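You operate a simulated robot arm through the tools that you are given. There is no shell and no other tool. Be economical: measure what you need, move in short steps, check, and stop when the job is done.

You are at the controls of a simulated two-armed robot. One attempt, no reset.

## Task
Put the 20 shaft seal from the top of the steel workbench and the battery pack that says "5 %" from the fourth shelf from the bottom of the stores rack in the blue crate.
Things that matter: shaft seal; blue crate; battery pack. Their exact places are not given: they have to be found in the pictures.

The check looks at the end state, three seconds after you hand in, the way a careful person would. Anything else that was tipped, shoved, dropped, spilled or broken makes it a failure. A push-on lid holds only when it is set on centred and level and pressed home; a screw cap is set on level and turned clockwise until tight.

## Robot
Two 7-joint arms with two-finger parallel grippers on one trunk, on a base that drives. Base frame: it is fixed to the floor where the robot stands at the start and does not move with it; the origin is under the middle of the robot, x ahead of it, y to its left, z up. Units: mm, rad, N and s.
The left shoulder is at the start at [60, 143, 926], the right one opposite. Places, roughly: battery pack [-500, 2750, 1250]. Payload 1.57 kg a hand.
The TCP of each hand is the grasp point between the finger pads, 30 mm short of the fingertips. In the tool frame z runs along the fingers and y along their closing line. Largest opening 110 mm; finger width 24, thickness 12; the body of the gripper, 48 by 112 mm, starts 78 mm behind the TCP.
Orientation is told as [roll, pitch, yaw] about the base's x, y, z axes, in that order, counted from this pose: with the fingers straight down and closing along the base's y, the tool's x points along the base's -x, its y along +y and its z along -z.

## Interface
- The arms move only by the tool drive_tool. It takes "left_commands", "right_commands" or both (then of equal length, played together; a hand with none holds still); each is a list of rows, each an object (a shift or turn left out is 0, a gripper value left out holds the last) with "travel": the shift along the tool's x, y, z in units of 40 mm (1.0 is 40 mm), a list of three; "rotation": the turn, a rotation vector about the tool's x, y, z in units of 4 degrees (1.0 is 4 degrees), a list of three; "claw": the opening, from 0 (shut) to 1 (fully open). In form: [{"travel": [x, y, z], "rotation": [ax, ay, az], "claw": claw}, ...]. A call has 1 to 12 rows; each row shifts and turns the commanded pose from where the row before left it, along the tool's axes as they then stand. A call with a number of a shift or a turn outside -1 to 1 is refused whole. Rows are played at 5 a second. More than 50 mm and 0.15 rad between two rows, or a gripper value outside its range, and nothing of the call is played. A pose out of reach is approached as far as the arm can. The call stops where the force on the tool passes 40 N (or 10 N more than at its start, if that is more) or the arm is blocked; 0.2 s more then pass. The fingers move at their own pace (about 45 mm/s each) and stop on an object; they squeeze with about 37 N. The grip force told is the motor's: it shows also when the fingers shut on nothing. Time passes only in rows, and 0.2 s behind the last, so rows that do not move let the fingers close. The reply holds the time, the measured pose of the TCP, the force on the tool along the base axes, the opening and the grip force, in the units named above and with some noise, and new pictures: "views" is both (left out), scene, wrist or none (wrist: the cameras of the hands that moved).
- Cameras (640 x 400 px; columns grow to the right, rows downward): "scene" is now at [52.2, -24.9, 1547.5]; the picture's right is [-0.28, -0.96, 0.00], its down [-0.62, 0.18, -0.76] and it looks along [0.73, -0.21, -0.65] (base axes); focal length 287 px, centre (320, 200). "left" rides on the left gripper at [70, -16, -141] in its tool frame; the picture's right is [0.23, 0.97, 0.00], its down [-0.86, 0.20, -0.48] and it looks along [-0.47, 0.11, 0.88] (tool axes); focal length 222 px, centre (320, 200). "right" rides on the right gripper at [70, 16, -141] in its tool frame; the picture's right is [-0.23, 0.97, 0.00], its down [-0.86, -0.20, -0.48] and it looks along [-0.47, -0.11, 0.88] (tool axes); focal length 222 px, centre (320, 200).
- lift_body(by): slides the trunk up (or, below 0, down) by that many mm; the arms and the scene camera ride with it, the base frame stays. It gives what a move gives, with no picture.
- steer(legs): drives the robot by 1 to 6 legs, each [ahead, left, turn to the left] in mm, mm and rad, along the robot's own axes; the way and the turn of a leg run together, so that a leg with both is an arc; at most 1500 mm and 3.142 rad a leg. The arms and the cameras ride along, it lands a little off, and it stops where it bumps. It gives what a move gives, and a new picture of the scene camera.
- head_to(pan, tilt): turns the head with the scene camera to pan (to the left, within 1.501 rad either way) and tilt (down, from -0.506 to 1.204), counted from straight ahead of the robot. It gives what a move gives, and a new picture of the scene camera.
- locate(camera, pixels): for up to 12 pixels [column, row] of the newest picture of that camera ("zoom" is the newest enlarged one), the place [x, y, z] in the base frame of the surface seen there, good to about 2 mm. No time passes.
- inspect(camera, box): a new picture of the part [left, top, right, bottom] of that camera's present view, enlarged. No time passes.
- finish_job(): hands the job in; it is judged then, once.

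Work in short steps. Measure before you move; look again where a grasp or a placing could have gone wrong, and mend it. You have 80 turns and 170 pictures in all, those below and enlarged ones among them. Open the grippers and draw the arms clear of the work before you hand the job in, unless the task says otherwise; then end with one line.

The tools are called after "Call:" as name(argument=value, ...) on one line, values as JSON. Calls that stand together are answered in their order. drive_tool: Moves the arms, as the interface text tells. Its arguments: {"type":"object","properties":{"left_commands":{"type":"array","items":{"type":"object","properties":{"travel":{"type":"array","items":{"type":"number"}},"rotation":{"type":"array","items":{"type":"number"}},"claw":{"type":"number"}}}},"right_commands":{"type":"array","items":{"type":"object","properties":{"travel":{"type":"array","items":{"type":"number"}},"rotation":{"type":"array","items":{"type":"number"}},"claw":{"type":"number"}}}},"views":{"type":"string","enum":["both","scene","wrist","none"]}},"required":[]} The other tools are called the same way: lift_body (by) slides the trunk up or down; steer (legs) drives the base; head_to (pan, tilt) turns the head that bears the scene camera; locate (camera, pixels) gives the place of the surface under pixels of a picture; inspect (camera, box) takes an enlarged picture of a part of a camera's view; finish_job () hands the job in.

At the start:

```text
t: 0.0
left_ee_pos: [455.1, 73.7, 1050.0]
left_ee_rot: [0.001, -0.001, -0.001]
left_wrist_force: [-0.6, -0.1, 0.8]
left_width: 110.1
left_grip_force: 0.1
right_ee_pos: [379.1, -369.0, 1048.3]
right_ee_rot: [-0.001, -0.001, 0.001]
right_wrist_force: [-0.1, -0.7, -0.7]
right_width: 110.0
right_grip_force: 0.0
trunk travel left (down, up): [-525.0, 65.0]
robot x, y, heading: [-1.4, 2.8, 0.004]
head pan, tilt: [-0.281, 0.702]
```

scene: 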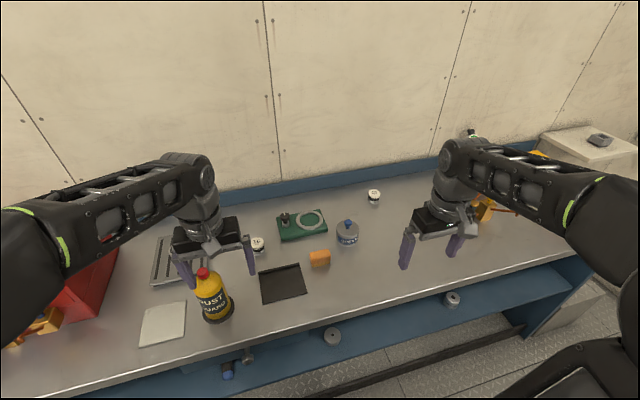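
right: 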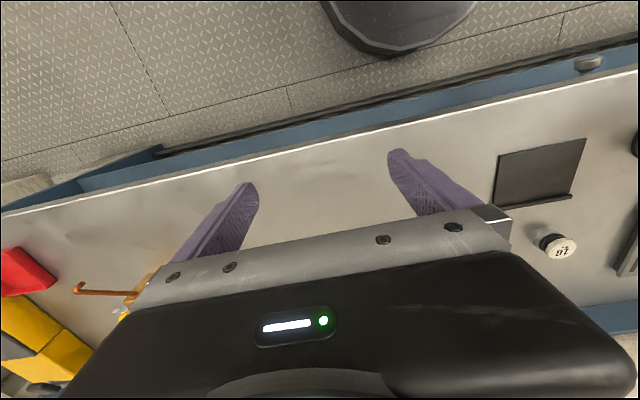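
left: 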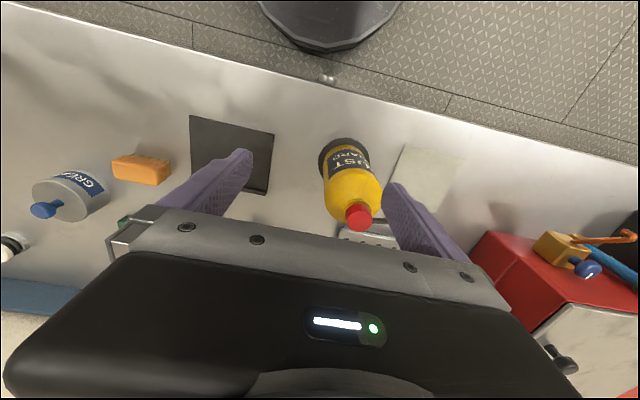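

The bench shows two small white labelled items near (258,244) and (374,196), perhaps the seals. I enlarge them.

Call:
inspect(camera="scene", box=[220, 170, 400, 282])

Call:
locate(camera="scene", pixels=[[258, 243], [374, 194], [310, 222], [348, 235], [200, 380], [60, 380], [560, 290]])

Call:
head_to(pan=0.9, tilt=0.6)

```text
3.56 times, centred on (310, 226) of scene
```

zoom: 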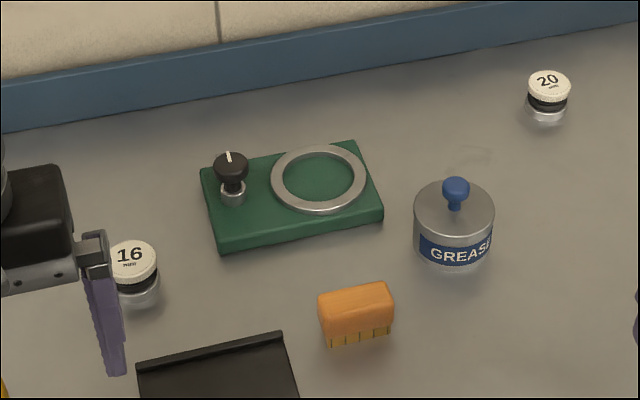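

```text
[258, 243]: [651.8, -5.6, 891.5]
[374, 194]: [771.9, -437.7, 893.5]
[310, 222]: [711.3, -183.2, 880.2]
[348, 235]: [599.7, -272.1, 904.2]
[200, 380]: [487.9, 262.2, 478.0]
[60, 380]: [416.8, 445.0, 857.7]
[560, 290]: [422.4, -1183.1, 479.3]
```

```text
t: 1.4
left_ee_pos: [454.6, 73.7, 1050.1]
left_ee_rot: [0.0, -0.004, 0.0]
left_wrist_force: [-0.5, -0.4, -0.8]
left_width: 110.0
left_grip_force: 0.1
right_ee_pos: [378.8, -368.5, 1049.5]
right_ee_rot: [0.0, 0.0, 0.0]
right_wrist_force: [0.9, 0.1, -0.5]
right_width: 110.1
right_grip_force: 0.1
trunk travel left (down, up): [-525.0, 65.0]
robot x, y, heading: [-2.0, 1.6, 0.0]
head pan, tilt: [0.901, 0.6]
```

scene: 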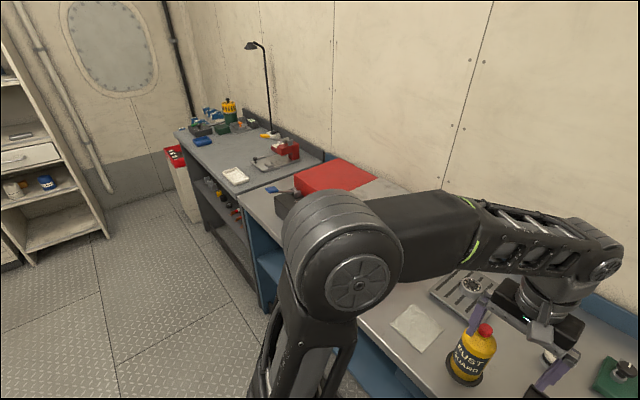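

The "20" seal is at about (772,-438). Next I look for the blue crate and the rack.

Call:
head_to(pan=1.5, tilt=0.3)

Call:
head_to(pan=-1.0, tilt=0.6)

```text
t: 2.4
left_ee_pos: [454.7, 73.2, 1050.5]
left_ee_rot: [0.0, -0.002, 0.001]
left_wrist_force: [0.0, 0.3, -0.2]
left_width: 109.9
left_grip_force: 0.0
right_ee_pos: [377.0, -368.8, 1050.6]
right_ee_rot: [0.0, -0.001, 0.001]
right_wrist_force: [-0.7, -0.4, 0.2]
right_width: 109.8
right_grip_force: 0.0
trunk travel left (down, up): [-525.0, 65.0]
robot x, y, heading: [-0.8, -0.3, 0.003]
head pan, tilt: [1.499, 0.3]
```

scene: 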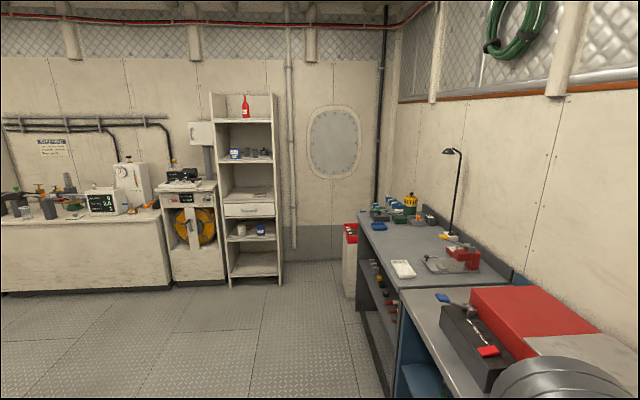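

```text
t: 4.7
left_ee_pos: [456.2, 73.4, 1050.4]
left_ee_rot: [-0.001, -0.001, 0.001]
left_wrist_force: [-0.2, 0.6, 0.5]
left_width: 110.0
left_grip_force: 0.0
right_ee_pos: [378.3, -369.5, 1049.2]
right_ee_rot: [0.0, -0.001, -0.002]
right_wrist_force: [0.4, -0.3, 0.3]
right_width: 109.8
right_grip_force: 0.2
trunk travel left (down, up): [-525.0, 65.0]
robot x, y, heading: [2.0, 0.1, -0.0]
head pan, tilt: [-1.0, 0.6]
```

scene: 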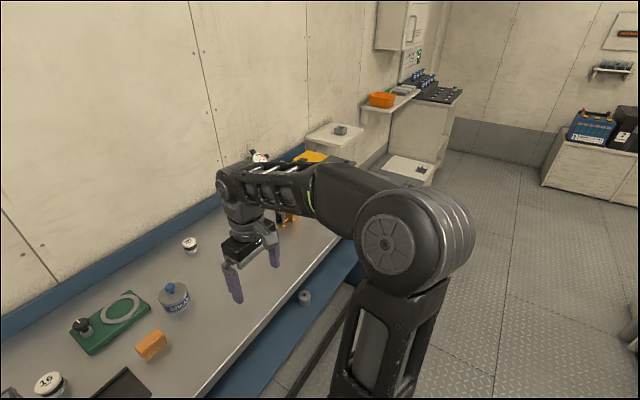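

No blue crate yet; I look further right, with the head level.

Call:
head_to(pan=-1.5, tilt=0.4)

```text
t: 5.6
left_ee_pos: [456.5, 75.2, 1050.1]
left_ee_rot: [0.001, -0.002, 0.0]
left_wrist_force: [0.5, 0.4, 0.1]
left_width: 109.9
left_grip_force: 0.0
right_ee_pos: [378.2, -369.8, 1049.8]
right_ee_rot: [-0.001, 0.001, 0.002]
right_wrist_force: [1.1, 0.0, -0.1]
right_width: 109.9
right_grip_force: 0.1
trunk travel left (down, up): [-525.0, 65.0]
robot x, y, heading: [0.8, -0.3, -0.006]
head pan, tilt: [-1.499, 0.4]
```

scene: 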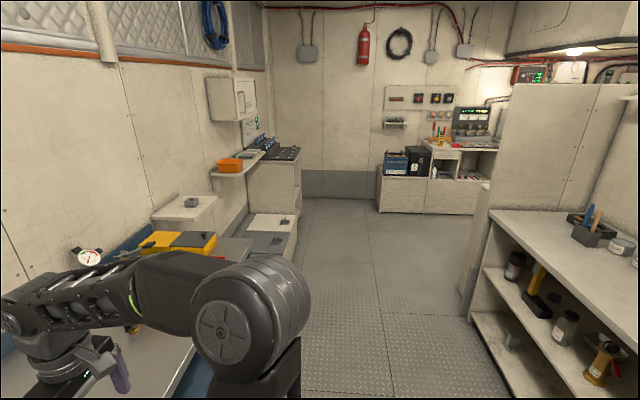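

A blue box stands on the far cabinet near (397,163); I enlarge it.

Call:
inspect(camera="scene", box=[350, 80, 510, 220])

Call:
locate(camera="scene", pixels=[[397, 160], [380, 190], [285, 150]])

```text
2.86 times, centred on (430, 150) of scene
```

zoom: 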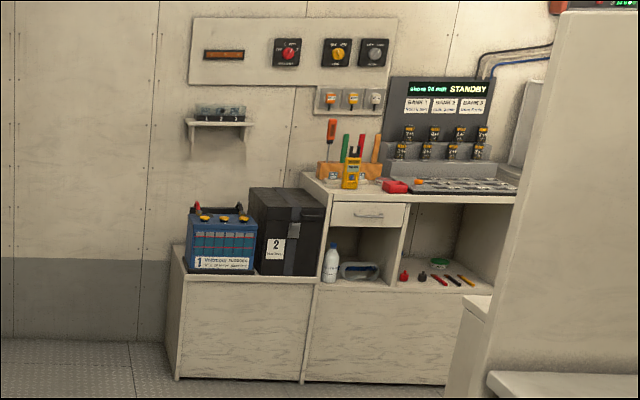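

```text
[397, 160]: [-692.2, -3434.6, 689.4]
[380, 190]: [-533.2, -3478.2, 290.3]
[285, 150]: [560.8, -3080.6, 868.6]
```

That is a battery, not a crate. I look back at the seal area to measure the seal and bench edge before driving.

Call:
head_to(pan=-0.5, tilt=0.8)

```text
t: 6.9
left_ee_pos: [456.0, 72.8, 1049.5]
left_ee_rot: [0.0, -0.002, -0.001]
left_wrist_force: [0.5, -0.6, 0.4]
left_width: 110.0
left_grip_force: 0.0
right_ee_pos: [378.7, -369.7, 1049.6]
right_ee_rot: [0.0, 0.0, 0.0]
right_wrist_force: [-0.2, 0.9, 0.6]
right_width: 110.0
right_grip_force: 0.2
trunk travel left (down, up): [-525.0, 65.0]
robot x, y, heading: [-3.7, 2.4, -0.004]
head pan, tilt: [-0.499, 0.799]
```

scene: 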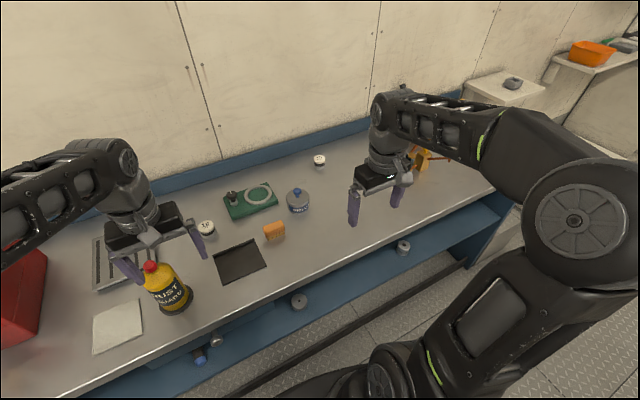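

Call:
inspect(camera="scene", box=[290, 140, 350, 178])

Call:
locate(camera="scene", pixels=[[320, 158], [319, 162], [319, 168], [330, 175], [360, 260], [345, 268], [418, 158], [404, 246], [450, 200], [298, 195], [280, 395]])

```text
10.53 times, centred on (320, 159) of scene
```

zoom: 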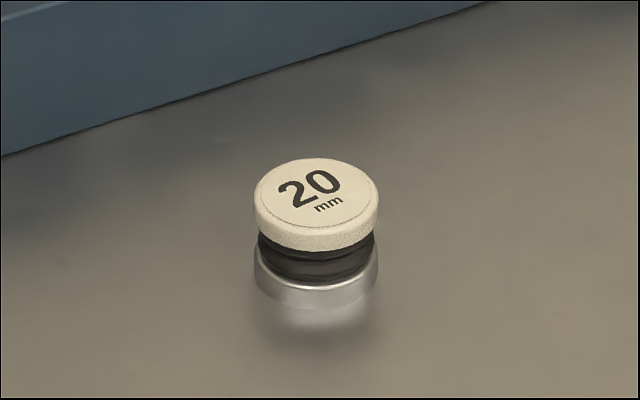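

```text
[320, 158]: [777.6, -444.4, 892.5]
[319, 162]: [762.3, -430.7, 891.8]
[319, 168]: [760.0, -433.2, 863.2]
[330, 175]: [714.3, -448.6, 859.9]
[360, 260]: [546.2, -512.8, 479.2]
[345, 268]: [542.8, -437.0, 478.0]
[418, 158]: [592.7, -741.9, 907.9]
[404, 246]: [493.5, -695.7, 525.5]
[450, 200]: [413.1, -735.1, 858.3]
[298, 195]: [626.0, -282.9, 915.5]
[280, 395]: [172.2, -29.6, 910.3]
```

The seal is at about (773,-439), top 892, bench 860. I raise the trunk for clearance and drive ahead and right.

Call:
lift_body(by=64)

Call:
steer(legs=[[0, -240, 0], [80, 0, 0]])

Call:
drive_tool(right_commands=[{"travel": [-1, 0, 0]}, {"travel": [-1, 0, 0]}, {"travel": [-1, 0, 0]}, {"travel": [-1, 0, 0]}])

```text
t: 7.9
left_ee_pos: [455.7, 73.2, 1115.2]
left_ee_rot: [-0.001, 0.0, 0.001]
left_wrist_force: [0.0, 0.7, -0.3]
left_width: 110.1
left_grip_force: 0.1
right_ee_pos: [377.0, -369.1, 1113.2]
right_ee_rot: [0.001, -0.001, -0.001]
right_wrist_force: [-0.6, -0.1, 0.5]
right_width: 109.9
right_grip_force: 0.1
trunk travel left (down, up): [-589.0, 1.0]
robot x, y, heading: [-1.4, 0.3, -0.001]
head pan, tilt: [-0.499, 0.799]
```

```text
t: 10.3
left_ee_pos: [535.9, -166.9, 1112.9]
left_ee_rot: [0.0, 0.0, 0.0]
left_wrist_force: [0.2, 0.7, 0.4]
left_width: 110.1
left_grip_force: 0.1
right_ee_pos: [458.3, -610.9, 1113.7]
right_ee_rot: [0.001, 0.0, -0.001]
right_wrist_force: [1.1, 0.4, -0.6]
right_width: 109.9
right_grip_force: 0.1
trunk travel left (down, up): [-589.0, 1.0]
robot x, y, heading: [76.8, -240.8, -0.001]
head pan, tilt: [-0.499, 0.799]
```

scene: 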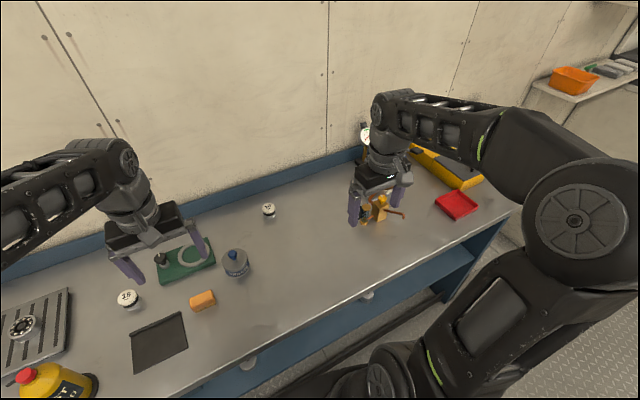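

```text
t: 11.3
left_ee_pos: [535.7, -167.0, 1113.1]
left_ee_rot: [-0.001, 0.001, 0.0]
left_wrist_force: [0.6, -0.1, 0.1]
left_width: 110.2
left_grip_force: 0.1
right_ee_pos: [618.3, -611.1, 1113.2]
right_ee_rot: [0.0, 0.0, 0.001]
right_wrist_force: [0.2, 0.1, -0.2]
right_width: 110.3
right_grip_force: 0.0
trunk travel left (down, up): [-589.0, 1.0]
robot x, y, heading: [79.5, -242.5, 0.001]
head pan, tilt: [-0.499, 0.799]
```

scene: 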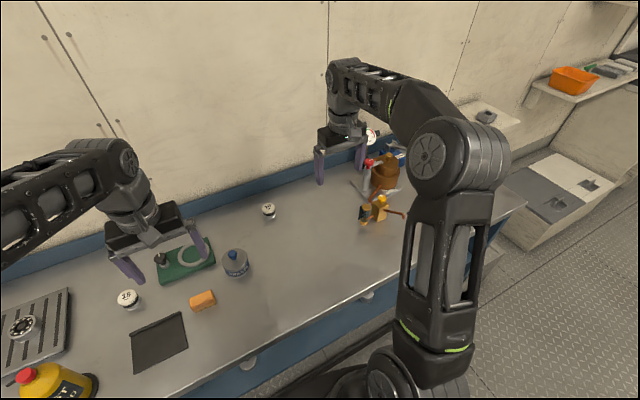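
right: 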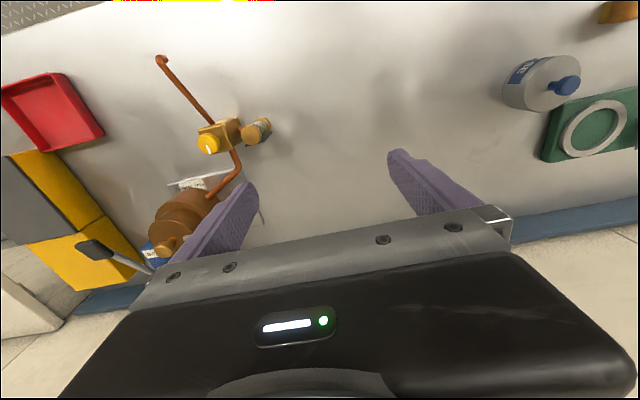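

The seal stands clear of neighbours. I move the right hand above it.

Call:
drive_tool(right_commands=[{"travel": [0, 1, 0]}, {"travel": [0, 1, 0]}, {"travel": [-0.5, 1, 0]}, {"travel": [-0.7, 0.8, 0]}, {"travel": [-0.9, 0.5, 0]}, {"travel": [-0.9, 0, 0]}, {"travel": [-0.85, 0, 1]}, {"travel": [0, 0, 1]}])

```text
refused: row 7 steps farther than a row can; nothing moved
```

Row 7 was too long; I split it.

Call:
drive_tool(right_commands=[{"travel": [0, 1, 0]}, {"travel": [0, 1, 0]}, {"travel": [-0.5, 1, 0]}, {"travel": [-0.7, 0.8, 0]}, {"travel": [-0.9, 0.5, 0]}, {"travel": [-0.9, 0, 0]}, {"travel": [-0.85, 0, 0]}, {"travel": [0, 0, 1]}, {"travel": [0, 0, 1]}])

```text
t: 13.3
left_ee_pos: [534.1, -166.3, 1114.7]
left_ee_rot: [-0.001, 0.0, 0.001]
left_wrist_force: [0.8, -0.3, -0.5]
left_width: 110.2
left_grip_force: 0.0
right_ee_pos: [674.1, -453.3, 1033.6]
right_ee_rot: [0.001, 0.001, 0.0]
right_wrist_force: [0.4, -0.9, -0.3]
right_width: 110.2
right_grip_force: 0.1
right hand out of reach, approached as far as the arm can: row 5, 6, 7
trunk travel left (down, up): [-589.0, 1.0]
robot x, y, heading: [78.2, -237.4, -0.0]
head pan, tilt: [-0.499, 0.799]
```

scene: 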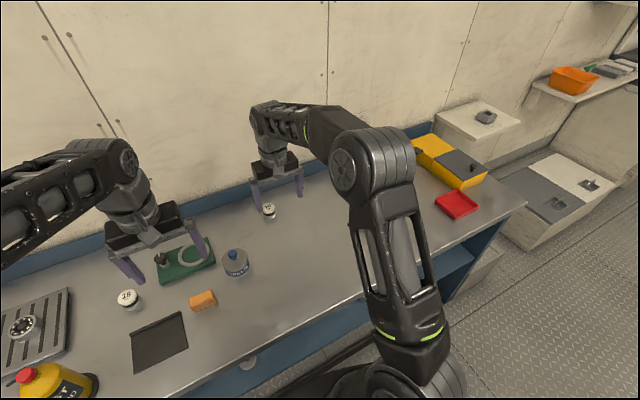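
right: 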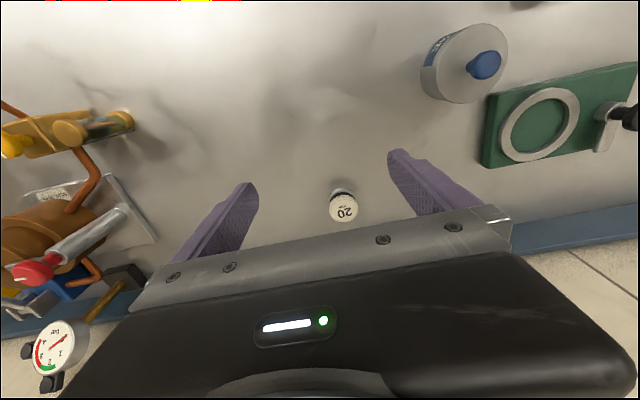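

The arm is stretched because the trunk is high. I lower the trunk 64 mm, then go out to x=772 again.

Call:
lift_body(by=-64)

Call:
drive_tool(right_commands=[{"travel": [-0.8, 0.18, 0]}, {"travel": [-0.8, 0.18, 0]}, {"travel": [-0.85, 0, 0]}])

Call:
locate(camera="right", pixels=[[343, 208]])

```text
t: 14.4
left_ee_pos: [534.9, -165.8, 1049.8]
left_ee_rot: [0.0, -0.002, 0.0]
left_wrist_force: [-0.2, 0.4, -0.4]
left_width: 110.0
left_grip_force: 0.0
right_ee_pos: [674.6, -452.2, 969.2]
right_ee_rot: [0.001, 0.0, -0.002]
right_wrist_force: [0.0, 0.1, 0.1]
right_width: 109.9
right_grip_force: 0.1
trunk travel left (down, up): [-525.0, 65.0]
robot x, y, heading: [79.6, -242.5, -0.002]
head pan, tilt: [-0.499, 0.799]
```

```text
t: 15.2
left_ee_pos: [535.5, -166.5, 1049.4]
left_ee_rot: [0.0, -0.002, 0.001]
left_wrist_force: [-0.3, 0.2, -0.7]
left_width: 110.0
left_grip_force: 0.0
right_ee_pos: [738.2, -437.8, 967.8]
right_ee_rot: [0.0, -0.002, -0.001]
right_wrist_force: [-0.4, 0.3, 0.4]
right_width: 109.9
right_grip_force: 0.2
right hand out of reach, approached as far as the arm can: row 3
trunk travel left (down, up): [-525.0, 65.0]
robot x, y, heading: [78.4, -242.1, 0.002]
head pan, tilt: [-0.499, 0.799]
```

scene: 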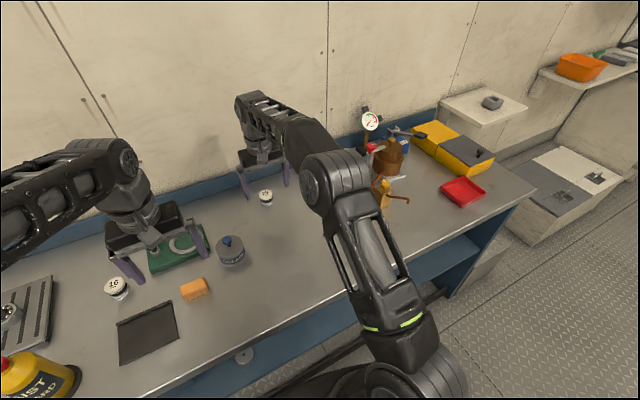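
right: 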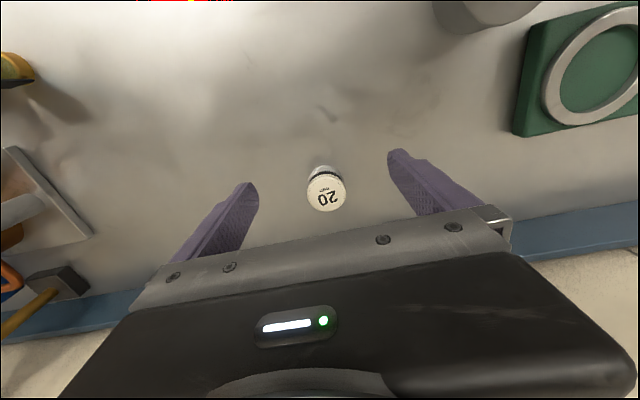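

```text
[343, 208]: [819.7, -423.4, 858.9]
```

I locate the seal in the new wrist picture at (327,192) and edge the base forward 40 mm.

Call:
locate(camera="right", pixels=[[327, 192], [312, 190], [342, 192], [327, 208], [326, 178]])

Call:
steer(legs=[[40, 0, 0]])

```text
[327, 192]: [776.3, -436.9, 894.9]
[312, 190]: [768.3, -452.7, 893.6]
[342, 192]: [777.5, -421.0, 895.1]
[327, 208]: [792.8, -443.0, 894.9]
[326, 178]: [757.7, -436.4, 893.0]
```

```text
t: 16.0
left_ee_pos: [576.9, -167.1, 1049.1]
left_ee_rot: [-0.001, -0.001, 0.0]
left_wrist_force: [0.3, -0.2, -0.6]
left_width: 110.2
left_grip_force: 0.0
right_ee_pos: [780.0, -440.2, 967.7]
right_ee_rot: [0.0, 0.001, -0.002]
right_wrist_force: [0.5, -0.1, 0.2]
right_width: 110.2
right_grip_force: 0.0
trunk travel left (down, up): [-525.0, 65.0]
robot x, y, heading: [117.8, -240.7, 0.002]
head pan, tilt: [-0.499, 0.799]
```

scene: 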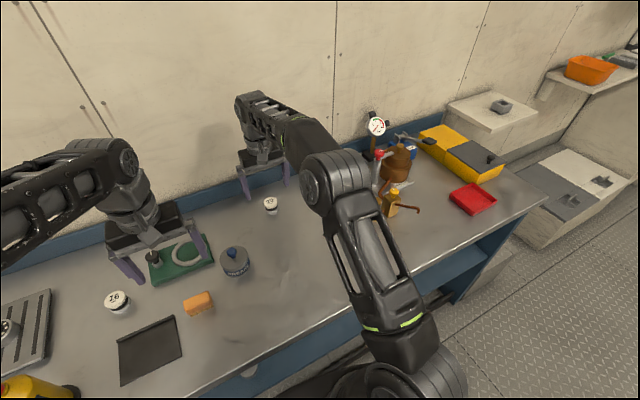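

TCP is over the seal within 4 mm. I descend to z≈896 and close.

Call:
drive_tool(right_commands=[{"travel": [0.08, 0.07, 0.8]}, {"travel": [0, 0, 0.6]}, {"travel": [0, 0, 0.38]}, {"claw": 0}, {}, {}, {}, {}, {}], views="both")

```text
t: 18.0
left_ee_pos: [574.7, -167.8, 1050.7]
left_ee_rot: [-0.001, -0.001, 0.0]
left_wrist_force: [0.4, 0.4, 0.0]
left_width: 110.0
left_grip_force: 0.1
right_ee_pos: [775.9, -435.1, 896.6]
right_ee_rot: [0.0, 0.0, -0.001]
right_wrist_force: [0.3, 0.8, -0.2]
right_width: 42.3
right_grip_force: 33.1
trunk travel left (down, up): [-525.0, 65.0]
robot x, y, heading: [122.6, -241.1, -0.004]
head pan, tilt: [-0.499, 0.799]
```

scene: 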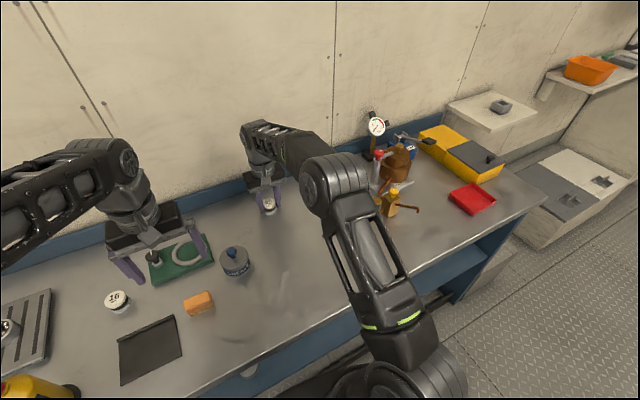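
right: 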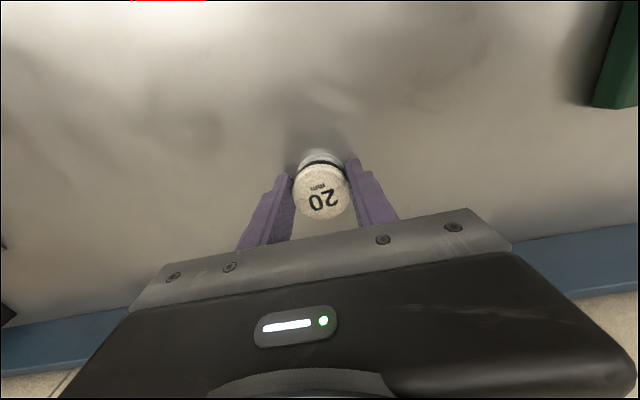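

Gripped at 42 mm. I lift and pull both hands in toward the body.

Call:
drive_tool(right_commands=[{"travel": [0, 0, -1]}, {"travel": [0.5, 0, -0.8]}, {"travel": [1, 0, -0.6]}, {"travel": [1, 0, -0.6]}, {"travel": [1, 0, -0.6]}, {"travel": [1, 0, -0.6]}, {"travel": [1, 0, 0]}, {"travel": [1, 0, 0]}, {"travel": [1, 0, 0]}, {"travel": [1, 0, 0]}], left_commands=[{"travel": [0, 0, -0.5]}, {"travel": [0, 0, -0.5]}, {"travel": [1, 0, 0]}, {"travel": [1, 0, 0]}, {"travel": [1, 0, 0]}, {}, {}, {}, {}, {}], views="wrist")

Call:
steer(legs=[[-550, 240, 0], [0, 0, 1.3]])

```text
t: 20.2
left_ee_pos: [453.7, -167.2, 1089.4]
left_ee_rot: [0.0, -0.002, 0.0]
left_wrist_force: [0.7, -0.4, -0.1]
left_width: 110.1
left_grip_force: 0.0
right_ee_pos: [432.0, -435.3, 1066.9]
right_ee_rot: [0.001, 0.001, 0.0]
right_wrist_force: [-0.1, -0.3, -0.4]
right_width: 42.2
right_grip_force: 36.9
trunk travel left (down, up): [-525.0, 65.0]
robot x, y, heading: [123.1, -238.8, 0.0]
head pan, tilt: [-0.499, 0.799]
```

right: 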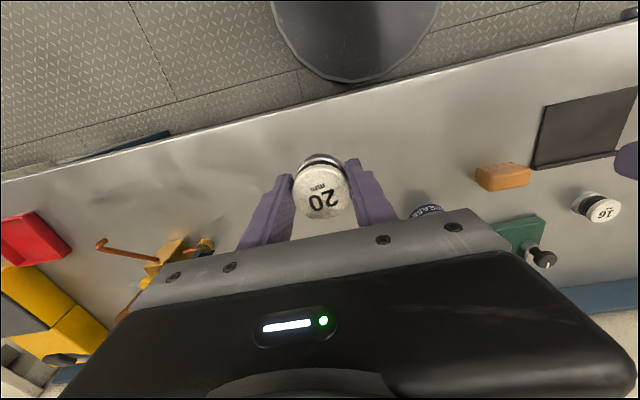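
left: 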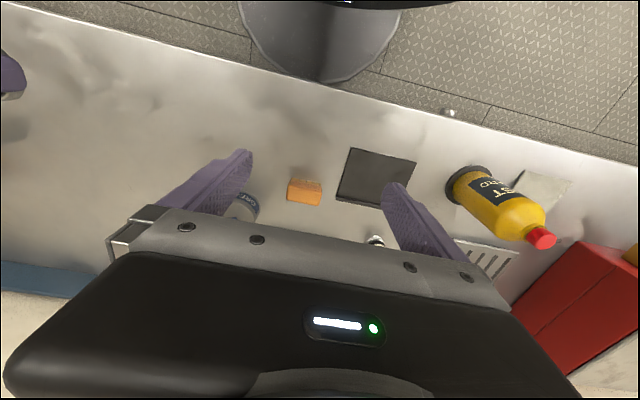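

```text
t: 26.9
left_ee_pos: [-416.3, 340.0, 1089.4]
left_ee_rot: [-0.001, -0.002, 1.307]
left_wrist_force: [0.0, 0.1, 0.0]
left_width: 110.1
left_grip_force: 0.0
right_ee_pos: [-164.1, 250.8, 1065.7]
right_ee_rot: [-0.001, 0.0, 1.307]
right_wrist_force: [-0.2, 0.5, -1.1]
right_width: 42.0
right_grip_force: 37.2
trunk travel left (down, up): [-525.0, 65.0]
robot x, y, heading: [-430.3, -4.8, 1.307]
head pan, tilt: [-0.499, 0.799]
```

scene: 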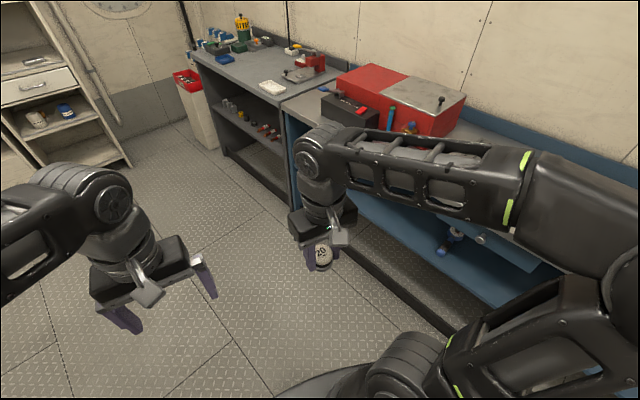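

Now at (-430,-5) facing the rack. I look round for the crate, ahead and to the left.

Call:
head_to(pan=1.4, tilt=0.45)

Call:
head_to(pan=0.3, tilt=0.25)

```text
t: 28.7
left_ee_pos: [-416.6, 340.5, 1089.4]
left_ee_rot: [-0.001, -0.001, 1.304]
left_wrist_force: [-0.1, 0.0, 0.8]
left_width: 109.9
left_grip_force: 0.1
right_ee_pos: [-163.4, 250.9, 1065.3]
right_ee_rot: [0.001, 0.0, 1.306]
right_wrist_force: [-0.3, 0.2, -0.2]
right_width: 42.3
right_grip_force: 37.4
trunk travel left (down, up): [-525.0, 65.0]
robot x, y, heading: [-431.9, -4.1, 1.305]
head pan, tilt: [1.4, 0.45]
```

scene: 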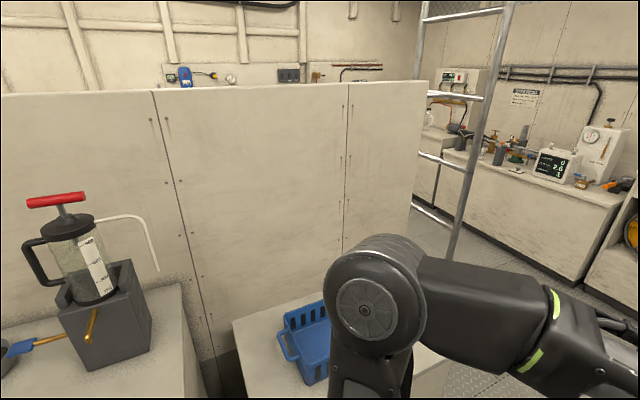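

```text
t: 30.1
left_ee_pos: [-416.2, 341.3, 1089.6]
left_ee_rot: [0.001, -0.002, 1.305]
left_wrist_force: [-0.2, 0.0, -0.8]
left_width: 110.1
left_grip_force: 0.0
right_ee_pos: [-162.3, 250.1, 1065.9]
right_ee_rot: [0.001, 0.0, 1.305]
right_wrist_force: [-0.2, -0.4, -0.9]
right_width: 42.2
right_grip_force: 36.8
trunk travel left (down, up): [-525.0, 65.0]
robot x, y, heading: [-431.8, -1.3, 1.303]
head pan, tilt: [0.3, 0.25]
```

scene: 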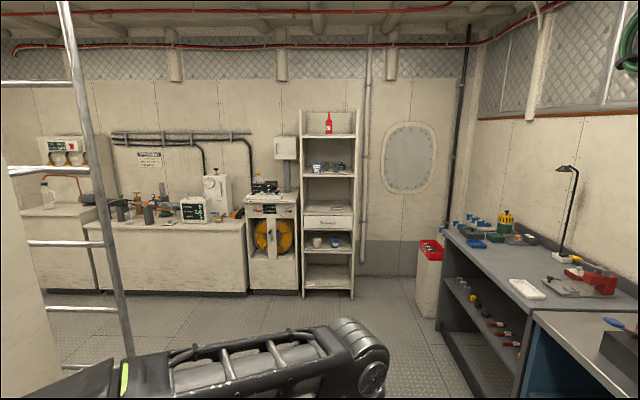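

The blue crate stands on a low cabinet to my left. I look at it again to measure it.

Call:
head_to(pan=1.5, tilt=0.85)

```text
t: 31.5
left_ee_pos: [-416.2, 340.2, 1089.8]
left_ee_rot: [0.001, 0.0, 1.307]
left_wrist_force: [-0.6, -0.7, 0.8]
left_width: 109.9
left_grip_force: 0.0
right_ee_pos: [-162.7, 250.7, 1066.2]
right_ee_rot: [0.0, 0.0, 1.306]
right_wrist_force: [0.2, 0.3, -0.8]
right_width: 42.2
right_grip_force: 37.3
trunk travel left (down, up): [-525.0, 65.0]
robot x, y, heading: [-433.1, -2.2, 1.307]
head pan, tilt: [1.499, 0.85]
```

scene: 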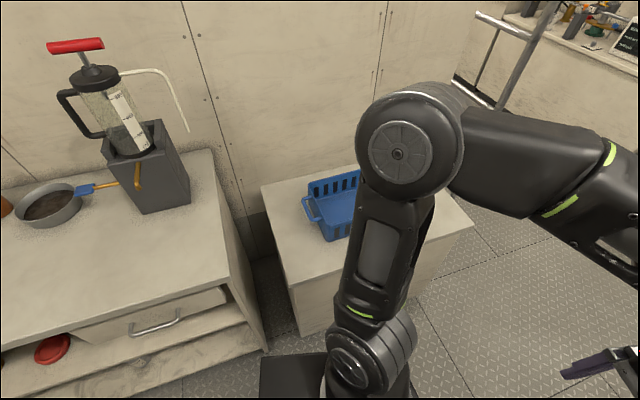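

Call:
locate(camera="scene", pixels=[[300, 200], [310, 182], [325, 242], [358, 175], [337, 210], [305, 290], [262, 190], [240, 320], [120, 360], [130, 210], [95, 70], [440, 195], [500, 15]])

```text
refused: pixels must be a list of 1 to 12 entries
```

One pixel too many; I repeat with twelve.

Call:
locate(camera="scene", pixels=[[305, 200], [310, 184], [325, 242], [358, 172], [337, 210], [305, 285], [264, 190], [240, 320], [120, 360], [180, 200], [95, 70], [460, 220]])

```text
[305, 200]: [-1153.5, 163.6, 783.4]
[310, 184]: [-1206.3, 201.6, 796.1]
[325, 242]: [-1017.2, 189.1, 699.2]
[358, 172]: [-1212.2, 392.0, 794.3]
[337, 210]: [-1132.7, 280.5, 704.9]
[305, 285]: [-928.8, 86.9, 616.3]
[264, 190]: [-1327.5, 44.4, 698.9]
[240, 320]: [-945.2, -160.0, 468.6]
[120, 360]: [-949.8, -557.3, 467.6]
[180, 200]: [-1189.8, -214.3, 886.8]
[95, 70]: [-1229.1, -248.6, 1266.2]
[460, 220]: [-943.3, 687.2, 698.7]
```

The crate's rim is near z 795, floor 705, around x −1215…−1020, y 190…400+. I turn to face it, stopping with the crate on my right-hand side.

Call:
steer(legs=[[0, 0, 1.834], [100, -110, 0]])

Call:
head_to(pan=-0.3, tilt=0.85)

```text
t: 37.2
left_ee_pos: [-868.2, 42.8, 1088.6]
left_ee_rot: [-0.001, -0.001, 3.124]
left_wrist_force: [-0.2, 0.6, 0.3]
left_width: 109.9
left_grip_force: 0.1
right_ee_pos: [-843.3, 310.6, 1065.5]
right_ee_rot: [0.002, 0.003, 3.125]
right_wrist_force: [0.6, 0.0, 0.0]
right_width: 42.0
right_grip_force: 37.2
trunk travel left (down, up): [-525.0, 65.0]
robot x, y, heading: [-531.5, 112.6, 3.118]
head pan, tilt: [1.499, 0.85]
```

scene: 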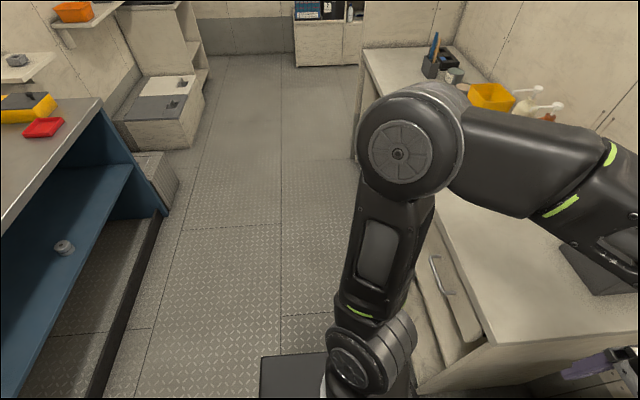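

```text
t: 39.0
left_ee_pos: [-867.7, 42.1, 1088.3]
left_ee_rot: [0.0, -0.001, 3.127]
left_wrist_force: [0.0, -0.3, -0.5]
left_width: 109.9
left_grip_force: 0.0
right_ee_pos: [-842.7, 310.1, 1065.5]
right_ee_rot: [0.0, 0.002, 3.124]
right_wrist_force: [-0.4, 0.0, -1.4]
right_width: 42.2
right_grip_force: 37.4
trunk travel left (down, up): [-525.0, 65.0]
robot x, y, heading: [-531.0, 109.6, 3.122]
head pan, tilt: [-0.3, 0.85]
```

scene: 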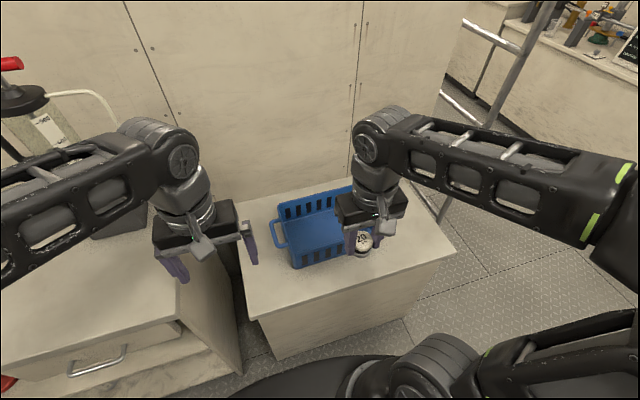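

Call:
locate(camera="scene", pixels=[[293, 264], [282, 206], [348, 188], [310, 235], [328, 222], [330, 262], [345, 195]])

Call:
inspect(camera="scene", box=[240, 160, 400, 280])

```text
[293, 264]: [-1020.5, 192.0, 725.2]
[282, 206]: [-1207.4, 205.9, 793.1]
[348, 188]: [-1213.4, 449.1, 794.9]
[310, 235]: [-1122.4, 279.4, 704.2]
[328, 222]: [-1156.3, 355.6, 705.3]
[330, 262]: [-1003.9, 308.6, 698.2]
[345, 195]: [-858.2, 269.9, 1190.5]
```

```text
3.33 times, centred on (320, 220) of scene
```

zoom: 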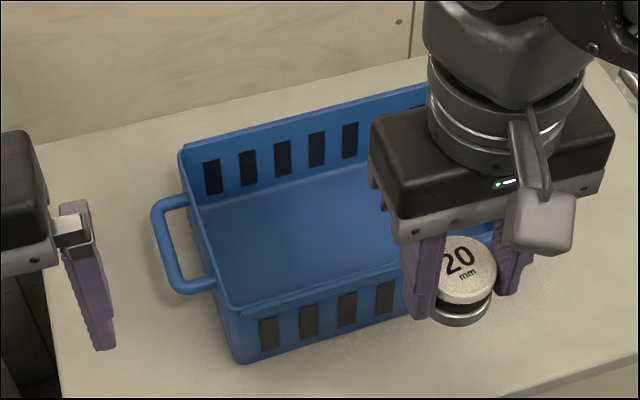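

Crate inside spans about x −1210…−1025, y 195…465. I carry the seal to (−1112, 275) and check before the final lowering.

Call:
drive_tool(right_commands=[{"travel": [-1, 0.2, 0]}, {"travel": [-1, 0.2, 0]}, {"travel": [-1, 0.2, 0]}, {"travel": [-1, 0.2, 0]}, {"travel": [-1, 0.2, 0]}, {"travel": [-1, 0, 0.5]}, {"travel": [-0.7, 0, 0.8]}, {"travel": [0, 0, 1]}, {"travel": [0, 0, 1]}, {"travel": [0, 0, 1]}, {"travel": [0, 0, 1]}])

```text
t: 41.4
left_ee_pos: [-867.9, 42.0, 1089.1]
left_ee_rot: [-0.001, 0.0, 3.126]
left_wrist_force: [0.3, 0.6, 0.1]
left_width: 110.1
left_grip_force: 0.1
right_ee_pos: [-1110.2, 274.7, 854.3]
right_ee_rot: [0.0, 0.001, 3.123]
right_wrist_force: [-0.4, -0.1, -0.5]
right_width: 41.5
right_grip_force: 36.9
trunk travel left (down, up): [-525.0, 65.0]
robot x, y, heading: [-530.3, 111.1, 3.122]
head pan, tilt: [-0.3, 0.85]
```

scene: 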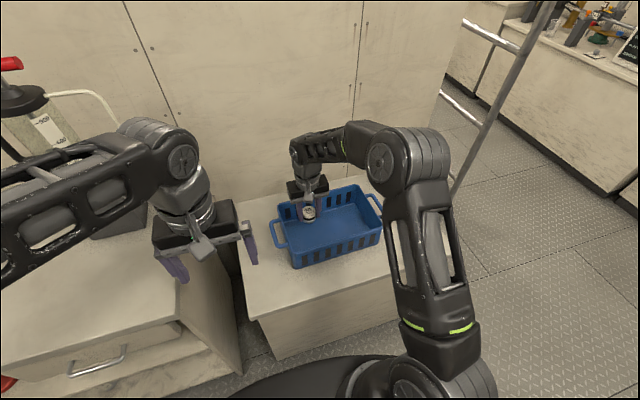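
right: 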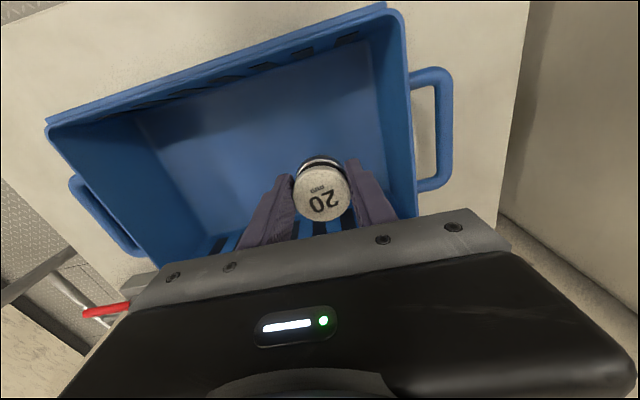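

It is centred inside with clearance to the walls. I lower 110 mm and open partly.

Call:
drive_tool(right_commands=[{"travel": [0, 0, 0.9]}, {"travel": [0, 0, 0.9]}, {"travel": [0, 0, 0.6]}, {"travel": [0, 0, 0.35]}, {}, {"claw": 0.65}, {}, {}])

```text
t: 43.2
left_ee_pos: [-868.2, 42.1, 1089.1]
left_ee_rot: [0.001, -0.001, 3.126]
left_wrist_force: [-0.1, 0.2, -0.3]
left_width: 110.0
left_grip_force: 0.1
right_ee_pos: [-1110.0, 275.3, 742.9]
right_ee_rot: [0.0, -0.001, 3.124]
right_wrist_force: [-0.1, -0.5, 0.9]
right_width: 71.4
right_grip_force: 0.0
trunk travel left (down, up): [-525.0, 65.0]
robot x, y, heading: [-531.7, 112.1, 3.127]
head pan, tilt: [-0.3, 0.85]
```

scene: 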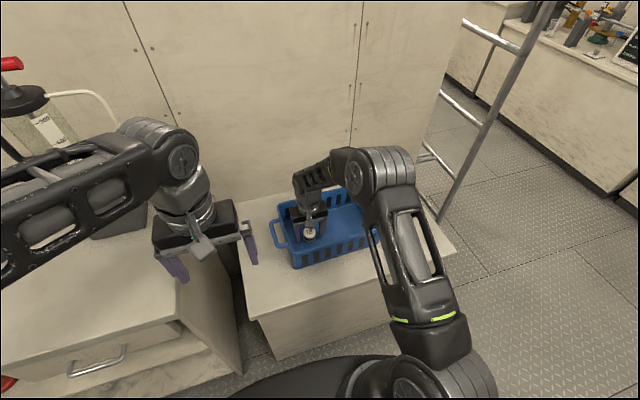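
right: 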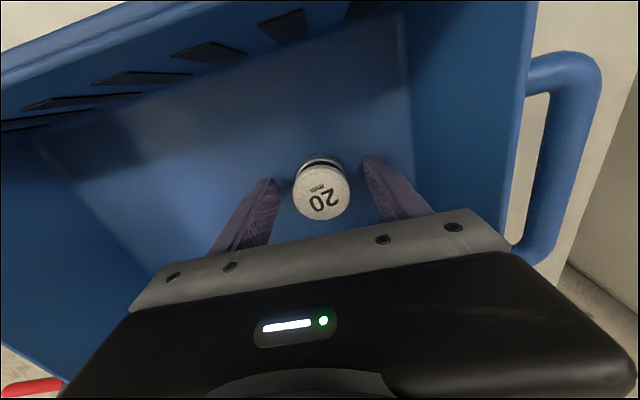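

Seal stands upright, released. I raise the hand straight up and bring it back in.

Call:
drive_tool(right_commands=[{"travel": [0, 0, -1]}, {"travel": [0, 0, -1]}, {"travel": [0, 0, -1]}, {"travel": [0, 0, -1]}, {"travel": [0, 0, -1]}, {"travel": [0, 0, -1]}, {"travel": [0, 0, -1]}, {"travel": [1, 0, -0.5]}, {"travel": [1, 0, -0.5]}, {"travel": [1, 0, 0]}, {"travel": [1, 0, 0]}, {"travel": [1, 0, 0]}], views="scene")

Call:
inspect(camera="scene", box=[250, 160, 410, 280])

Call:
locate(camera="scene", pixels=[[379, 194], [381, 222], [340, 205], [360, 215], [440, 160]])

```text
t: 45.8
left_ee_pos: [-866.2, 41.5, 1088.8]
left_ee_rot: [0.0, -0.004, 3.127]
left_wrist_force: [0.3, -0.5, -0.5]
left_width: 110.1
left_grip_force: 0.0
right_ee_pos: [-909.2, 272.8, 1065.6]
right_ee_rot: [0.001, -0.002, 3.125]
right_wrist_force: [-0.5, -0.4, 0.6]
right_width: 71.6
right_grip_force: 0.1
trunk travel left (down, up): [-525.0, 65.0]
robot x, y, heading: [-532.6, 107.1, 3.121]
head pan, tilt: [-0.3, 0.85]
```

scene: 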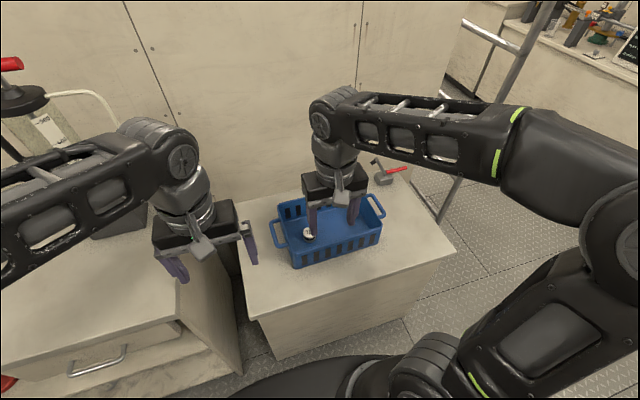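

```text
3.33 times, centred on (330, 220) of scene
```

zoom: 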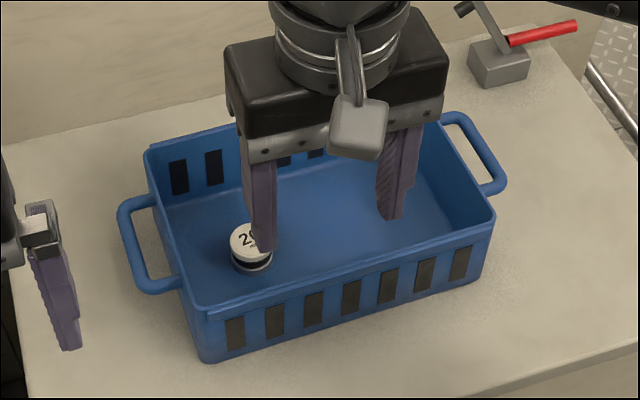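

```text
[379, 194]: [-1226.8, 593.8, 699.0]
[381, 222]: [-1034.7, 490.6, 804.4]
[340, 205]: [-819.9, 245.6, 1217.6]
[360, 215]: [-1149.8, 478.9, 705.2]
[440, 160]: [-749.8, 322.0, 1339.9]
```

Seal is safely in the crate. I back off, turn toward the rack (+y) and drive up 1400 mm.

Call:
steer(legs=[[-150, 0, 0], [0, 0, -1.552], [1450, 0, 0]])

Call:
head_to(pan=0.1, tilt=0.35)

```text
t: 57.8
left_ee_pos: [-465.9, 1901.3, 1089.3]
left_ee_rot: [0.0, 0.0, 1.579]
left_wrist_force: [0.5, -0.3, -0.3]
left_width: 110.1
left_grip_force: 0.0
right_ee_pos: [-237.7, 1949.4, 1064.0]
right_ee_rot: [0.0, 0.0, 1.577]
right_wrist_force: [-0.5, -0.2, 0.6]
right_width: 71.9
right_grip_force: 0.1
trunk travel left (down, up): [-525.0, 65.0]
robot x, y, heading: [-386.5, 1567.1, 1.581]
head pan, tilt: [-0.3, 0.85]
```

scene: 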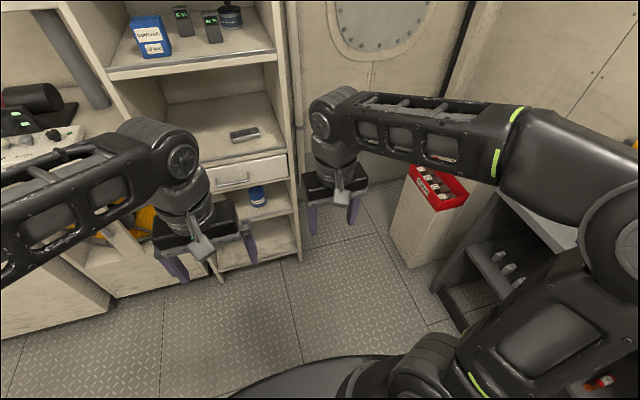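

```text
t: 58.7
left_ee_pos: [-466.4, 1899.7, 1089.2]
left_ee_rot: [0.002, -0.002, 1.578]
left_wrist_force: [-0.4, 0.2, 0.6]
left_width: 110.1
left_grip_force: 0.0
right_ee_pos: [-238.8, 1948.4, 1064.7]
right_ee_rot: [0.0, -0.001, 1.577]
right_wrist_force: [-1.3, 0.2, -0.1]
right_width: 71.5
right_grip_force: 0.1
trunk travel left (down, up): [-525.0, 65.0]
robot x, y, heading: [-390.1, 1564.3, 1.576]
head pan, tilt: [0.099, 0.351]
```

scene: 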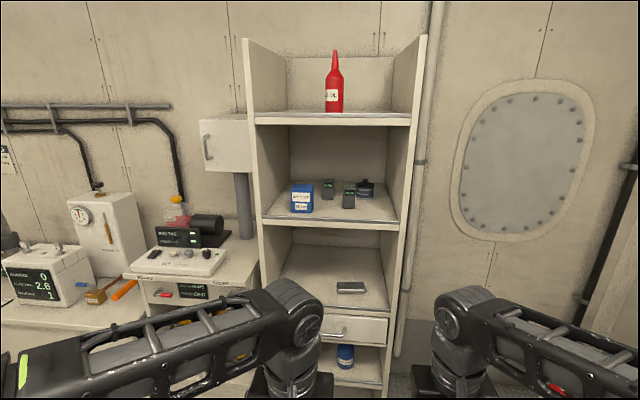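

The packs stand on the shelf around (328,188) and (349,195). I enlarge and measure.

Call:
inspect(camera="scene", box=[270, 160, 400, 240])

Call:
locate(camera="scene", pixels=[[328, 188], [349, 192], [349, 206], [265, 218], [395, 222], [302, 198], [366, 188], [330, 124], [350, 288], [329, 198], [335, 320], [330, 320]])

```text
4.92 times, centred on (335, 200) of scene
```

zoom: 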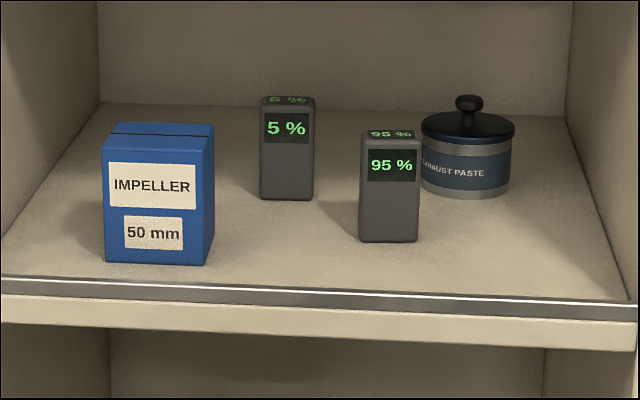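

```text
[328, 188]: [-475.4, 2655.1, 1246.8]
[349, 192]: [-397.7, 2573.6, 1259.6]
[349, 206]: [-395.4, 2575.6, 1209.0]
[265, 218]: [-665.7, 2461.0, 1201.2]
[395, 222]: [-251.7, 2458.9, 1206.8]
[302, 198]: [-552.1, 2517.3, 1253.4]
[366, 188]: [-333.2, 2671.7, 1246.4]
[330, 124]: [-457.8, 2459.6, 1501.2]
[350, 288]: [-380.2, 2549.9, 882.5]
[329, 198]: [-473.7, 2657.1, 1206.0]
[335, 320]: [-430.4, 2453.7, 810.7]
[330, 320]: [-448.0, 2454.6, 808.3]
```

The left pack reads "5 %", the 95 % pack is to its front right. I measure their edges via the zoom.

Call:
locate(camera="zoom", pixels=[[262, 150], [312, 150], [288, 110], [288, 99], [288, 198], [362, 200], [418, 200], [390, 134], [212, 180], [208, 260], [420, 150], [205, 130]])

```text
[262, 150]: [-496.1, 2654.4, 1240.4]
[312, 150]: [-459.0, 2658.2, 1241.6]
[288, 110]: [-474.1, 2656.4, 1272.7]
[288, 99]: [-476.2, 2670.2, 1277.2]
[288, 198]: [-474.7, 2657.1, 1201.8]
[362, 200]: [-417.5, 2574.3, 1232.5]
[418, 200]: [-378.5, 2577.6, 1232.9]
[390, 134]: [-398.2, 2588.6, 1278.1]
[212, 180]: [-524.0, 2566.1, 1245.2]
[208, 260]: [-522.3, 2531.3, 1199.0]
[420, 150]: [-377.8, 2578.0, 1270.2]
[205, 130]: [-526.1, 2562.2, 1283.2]
```

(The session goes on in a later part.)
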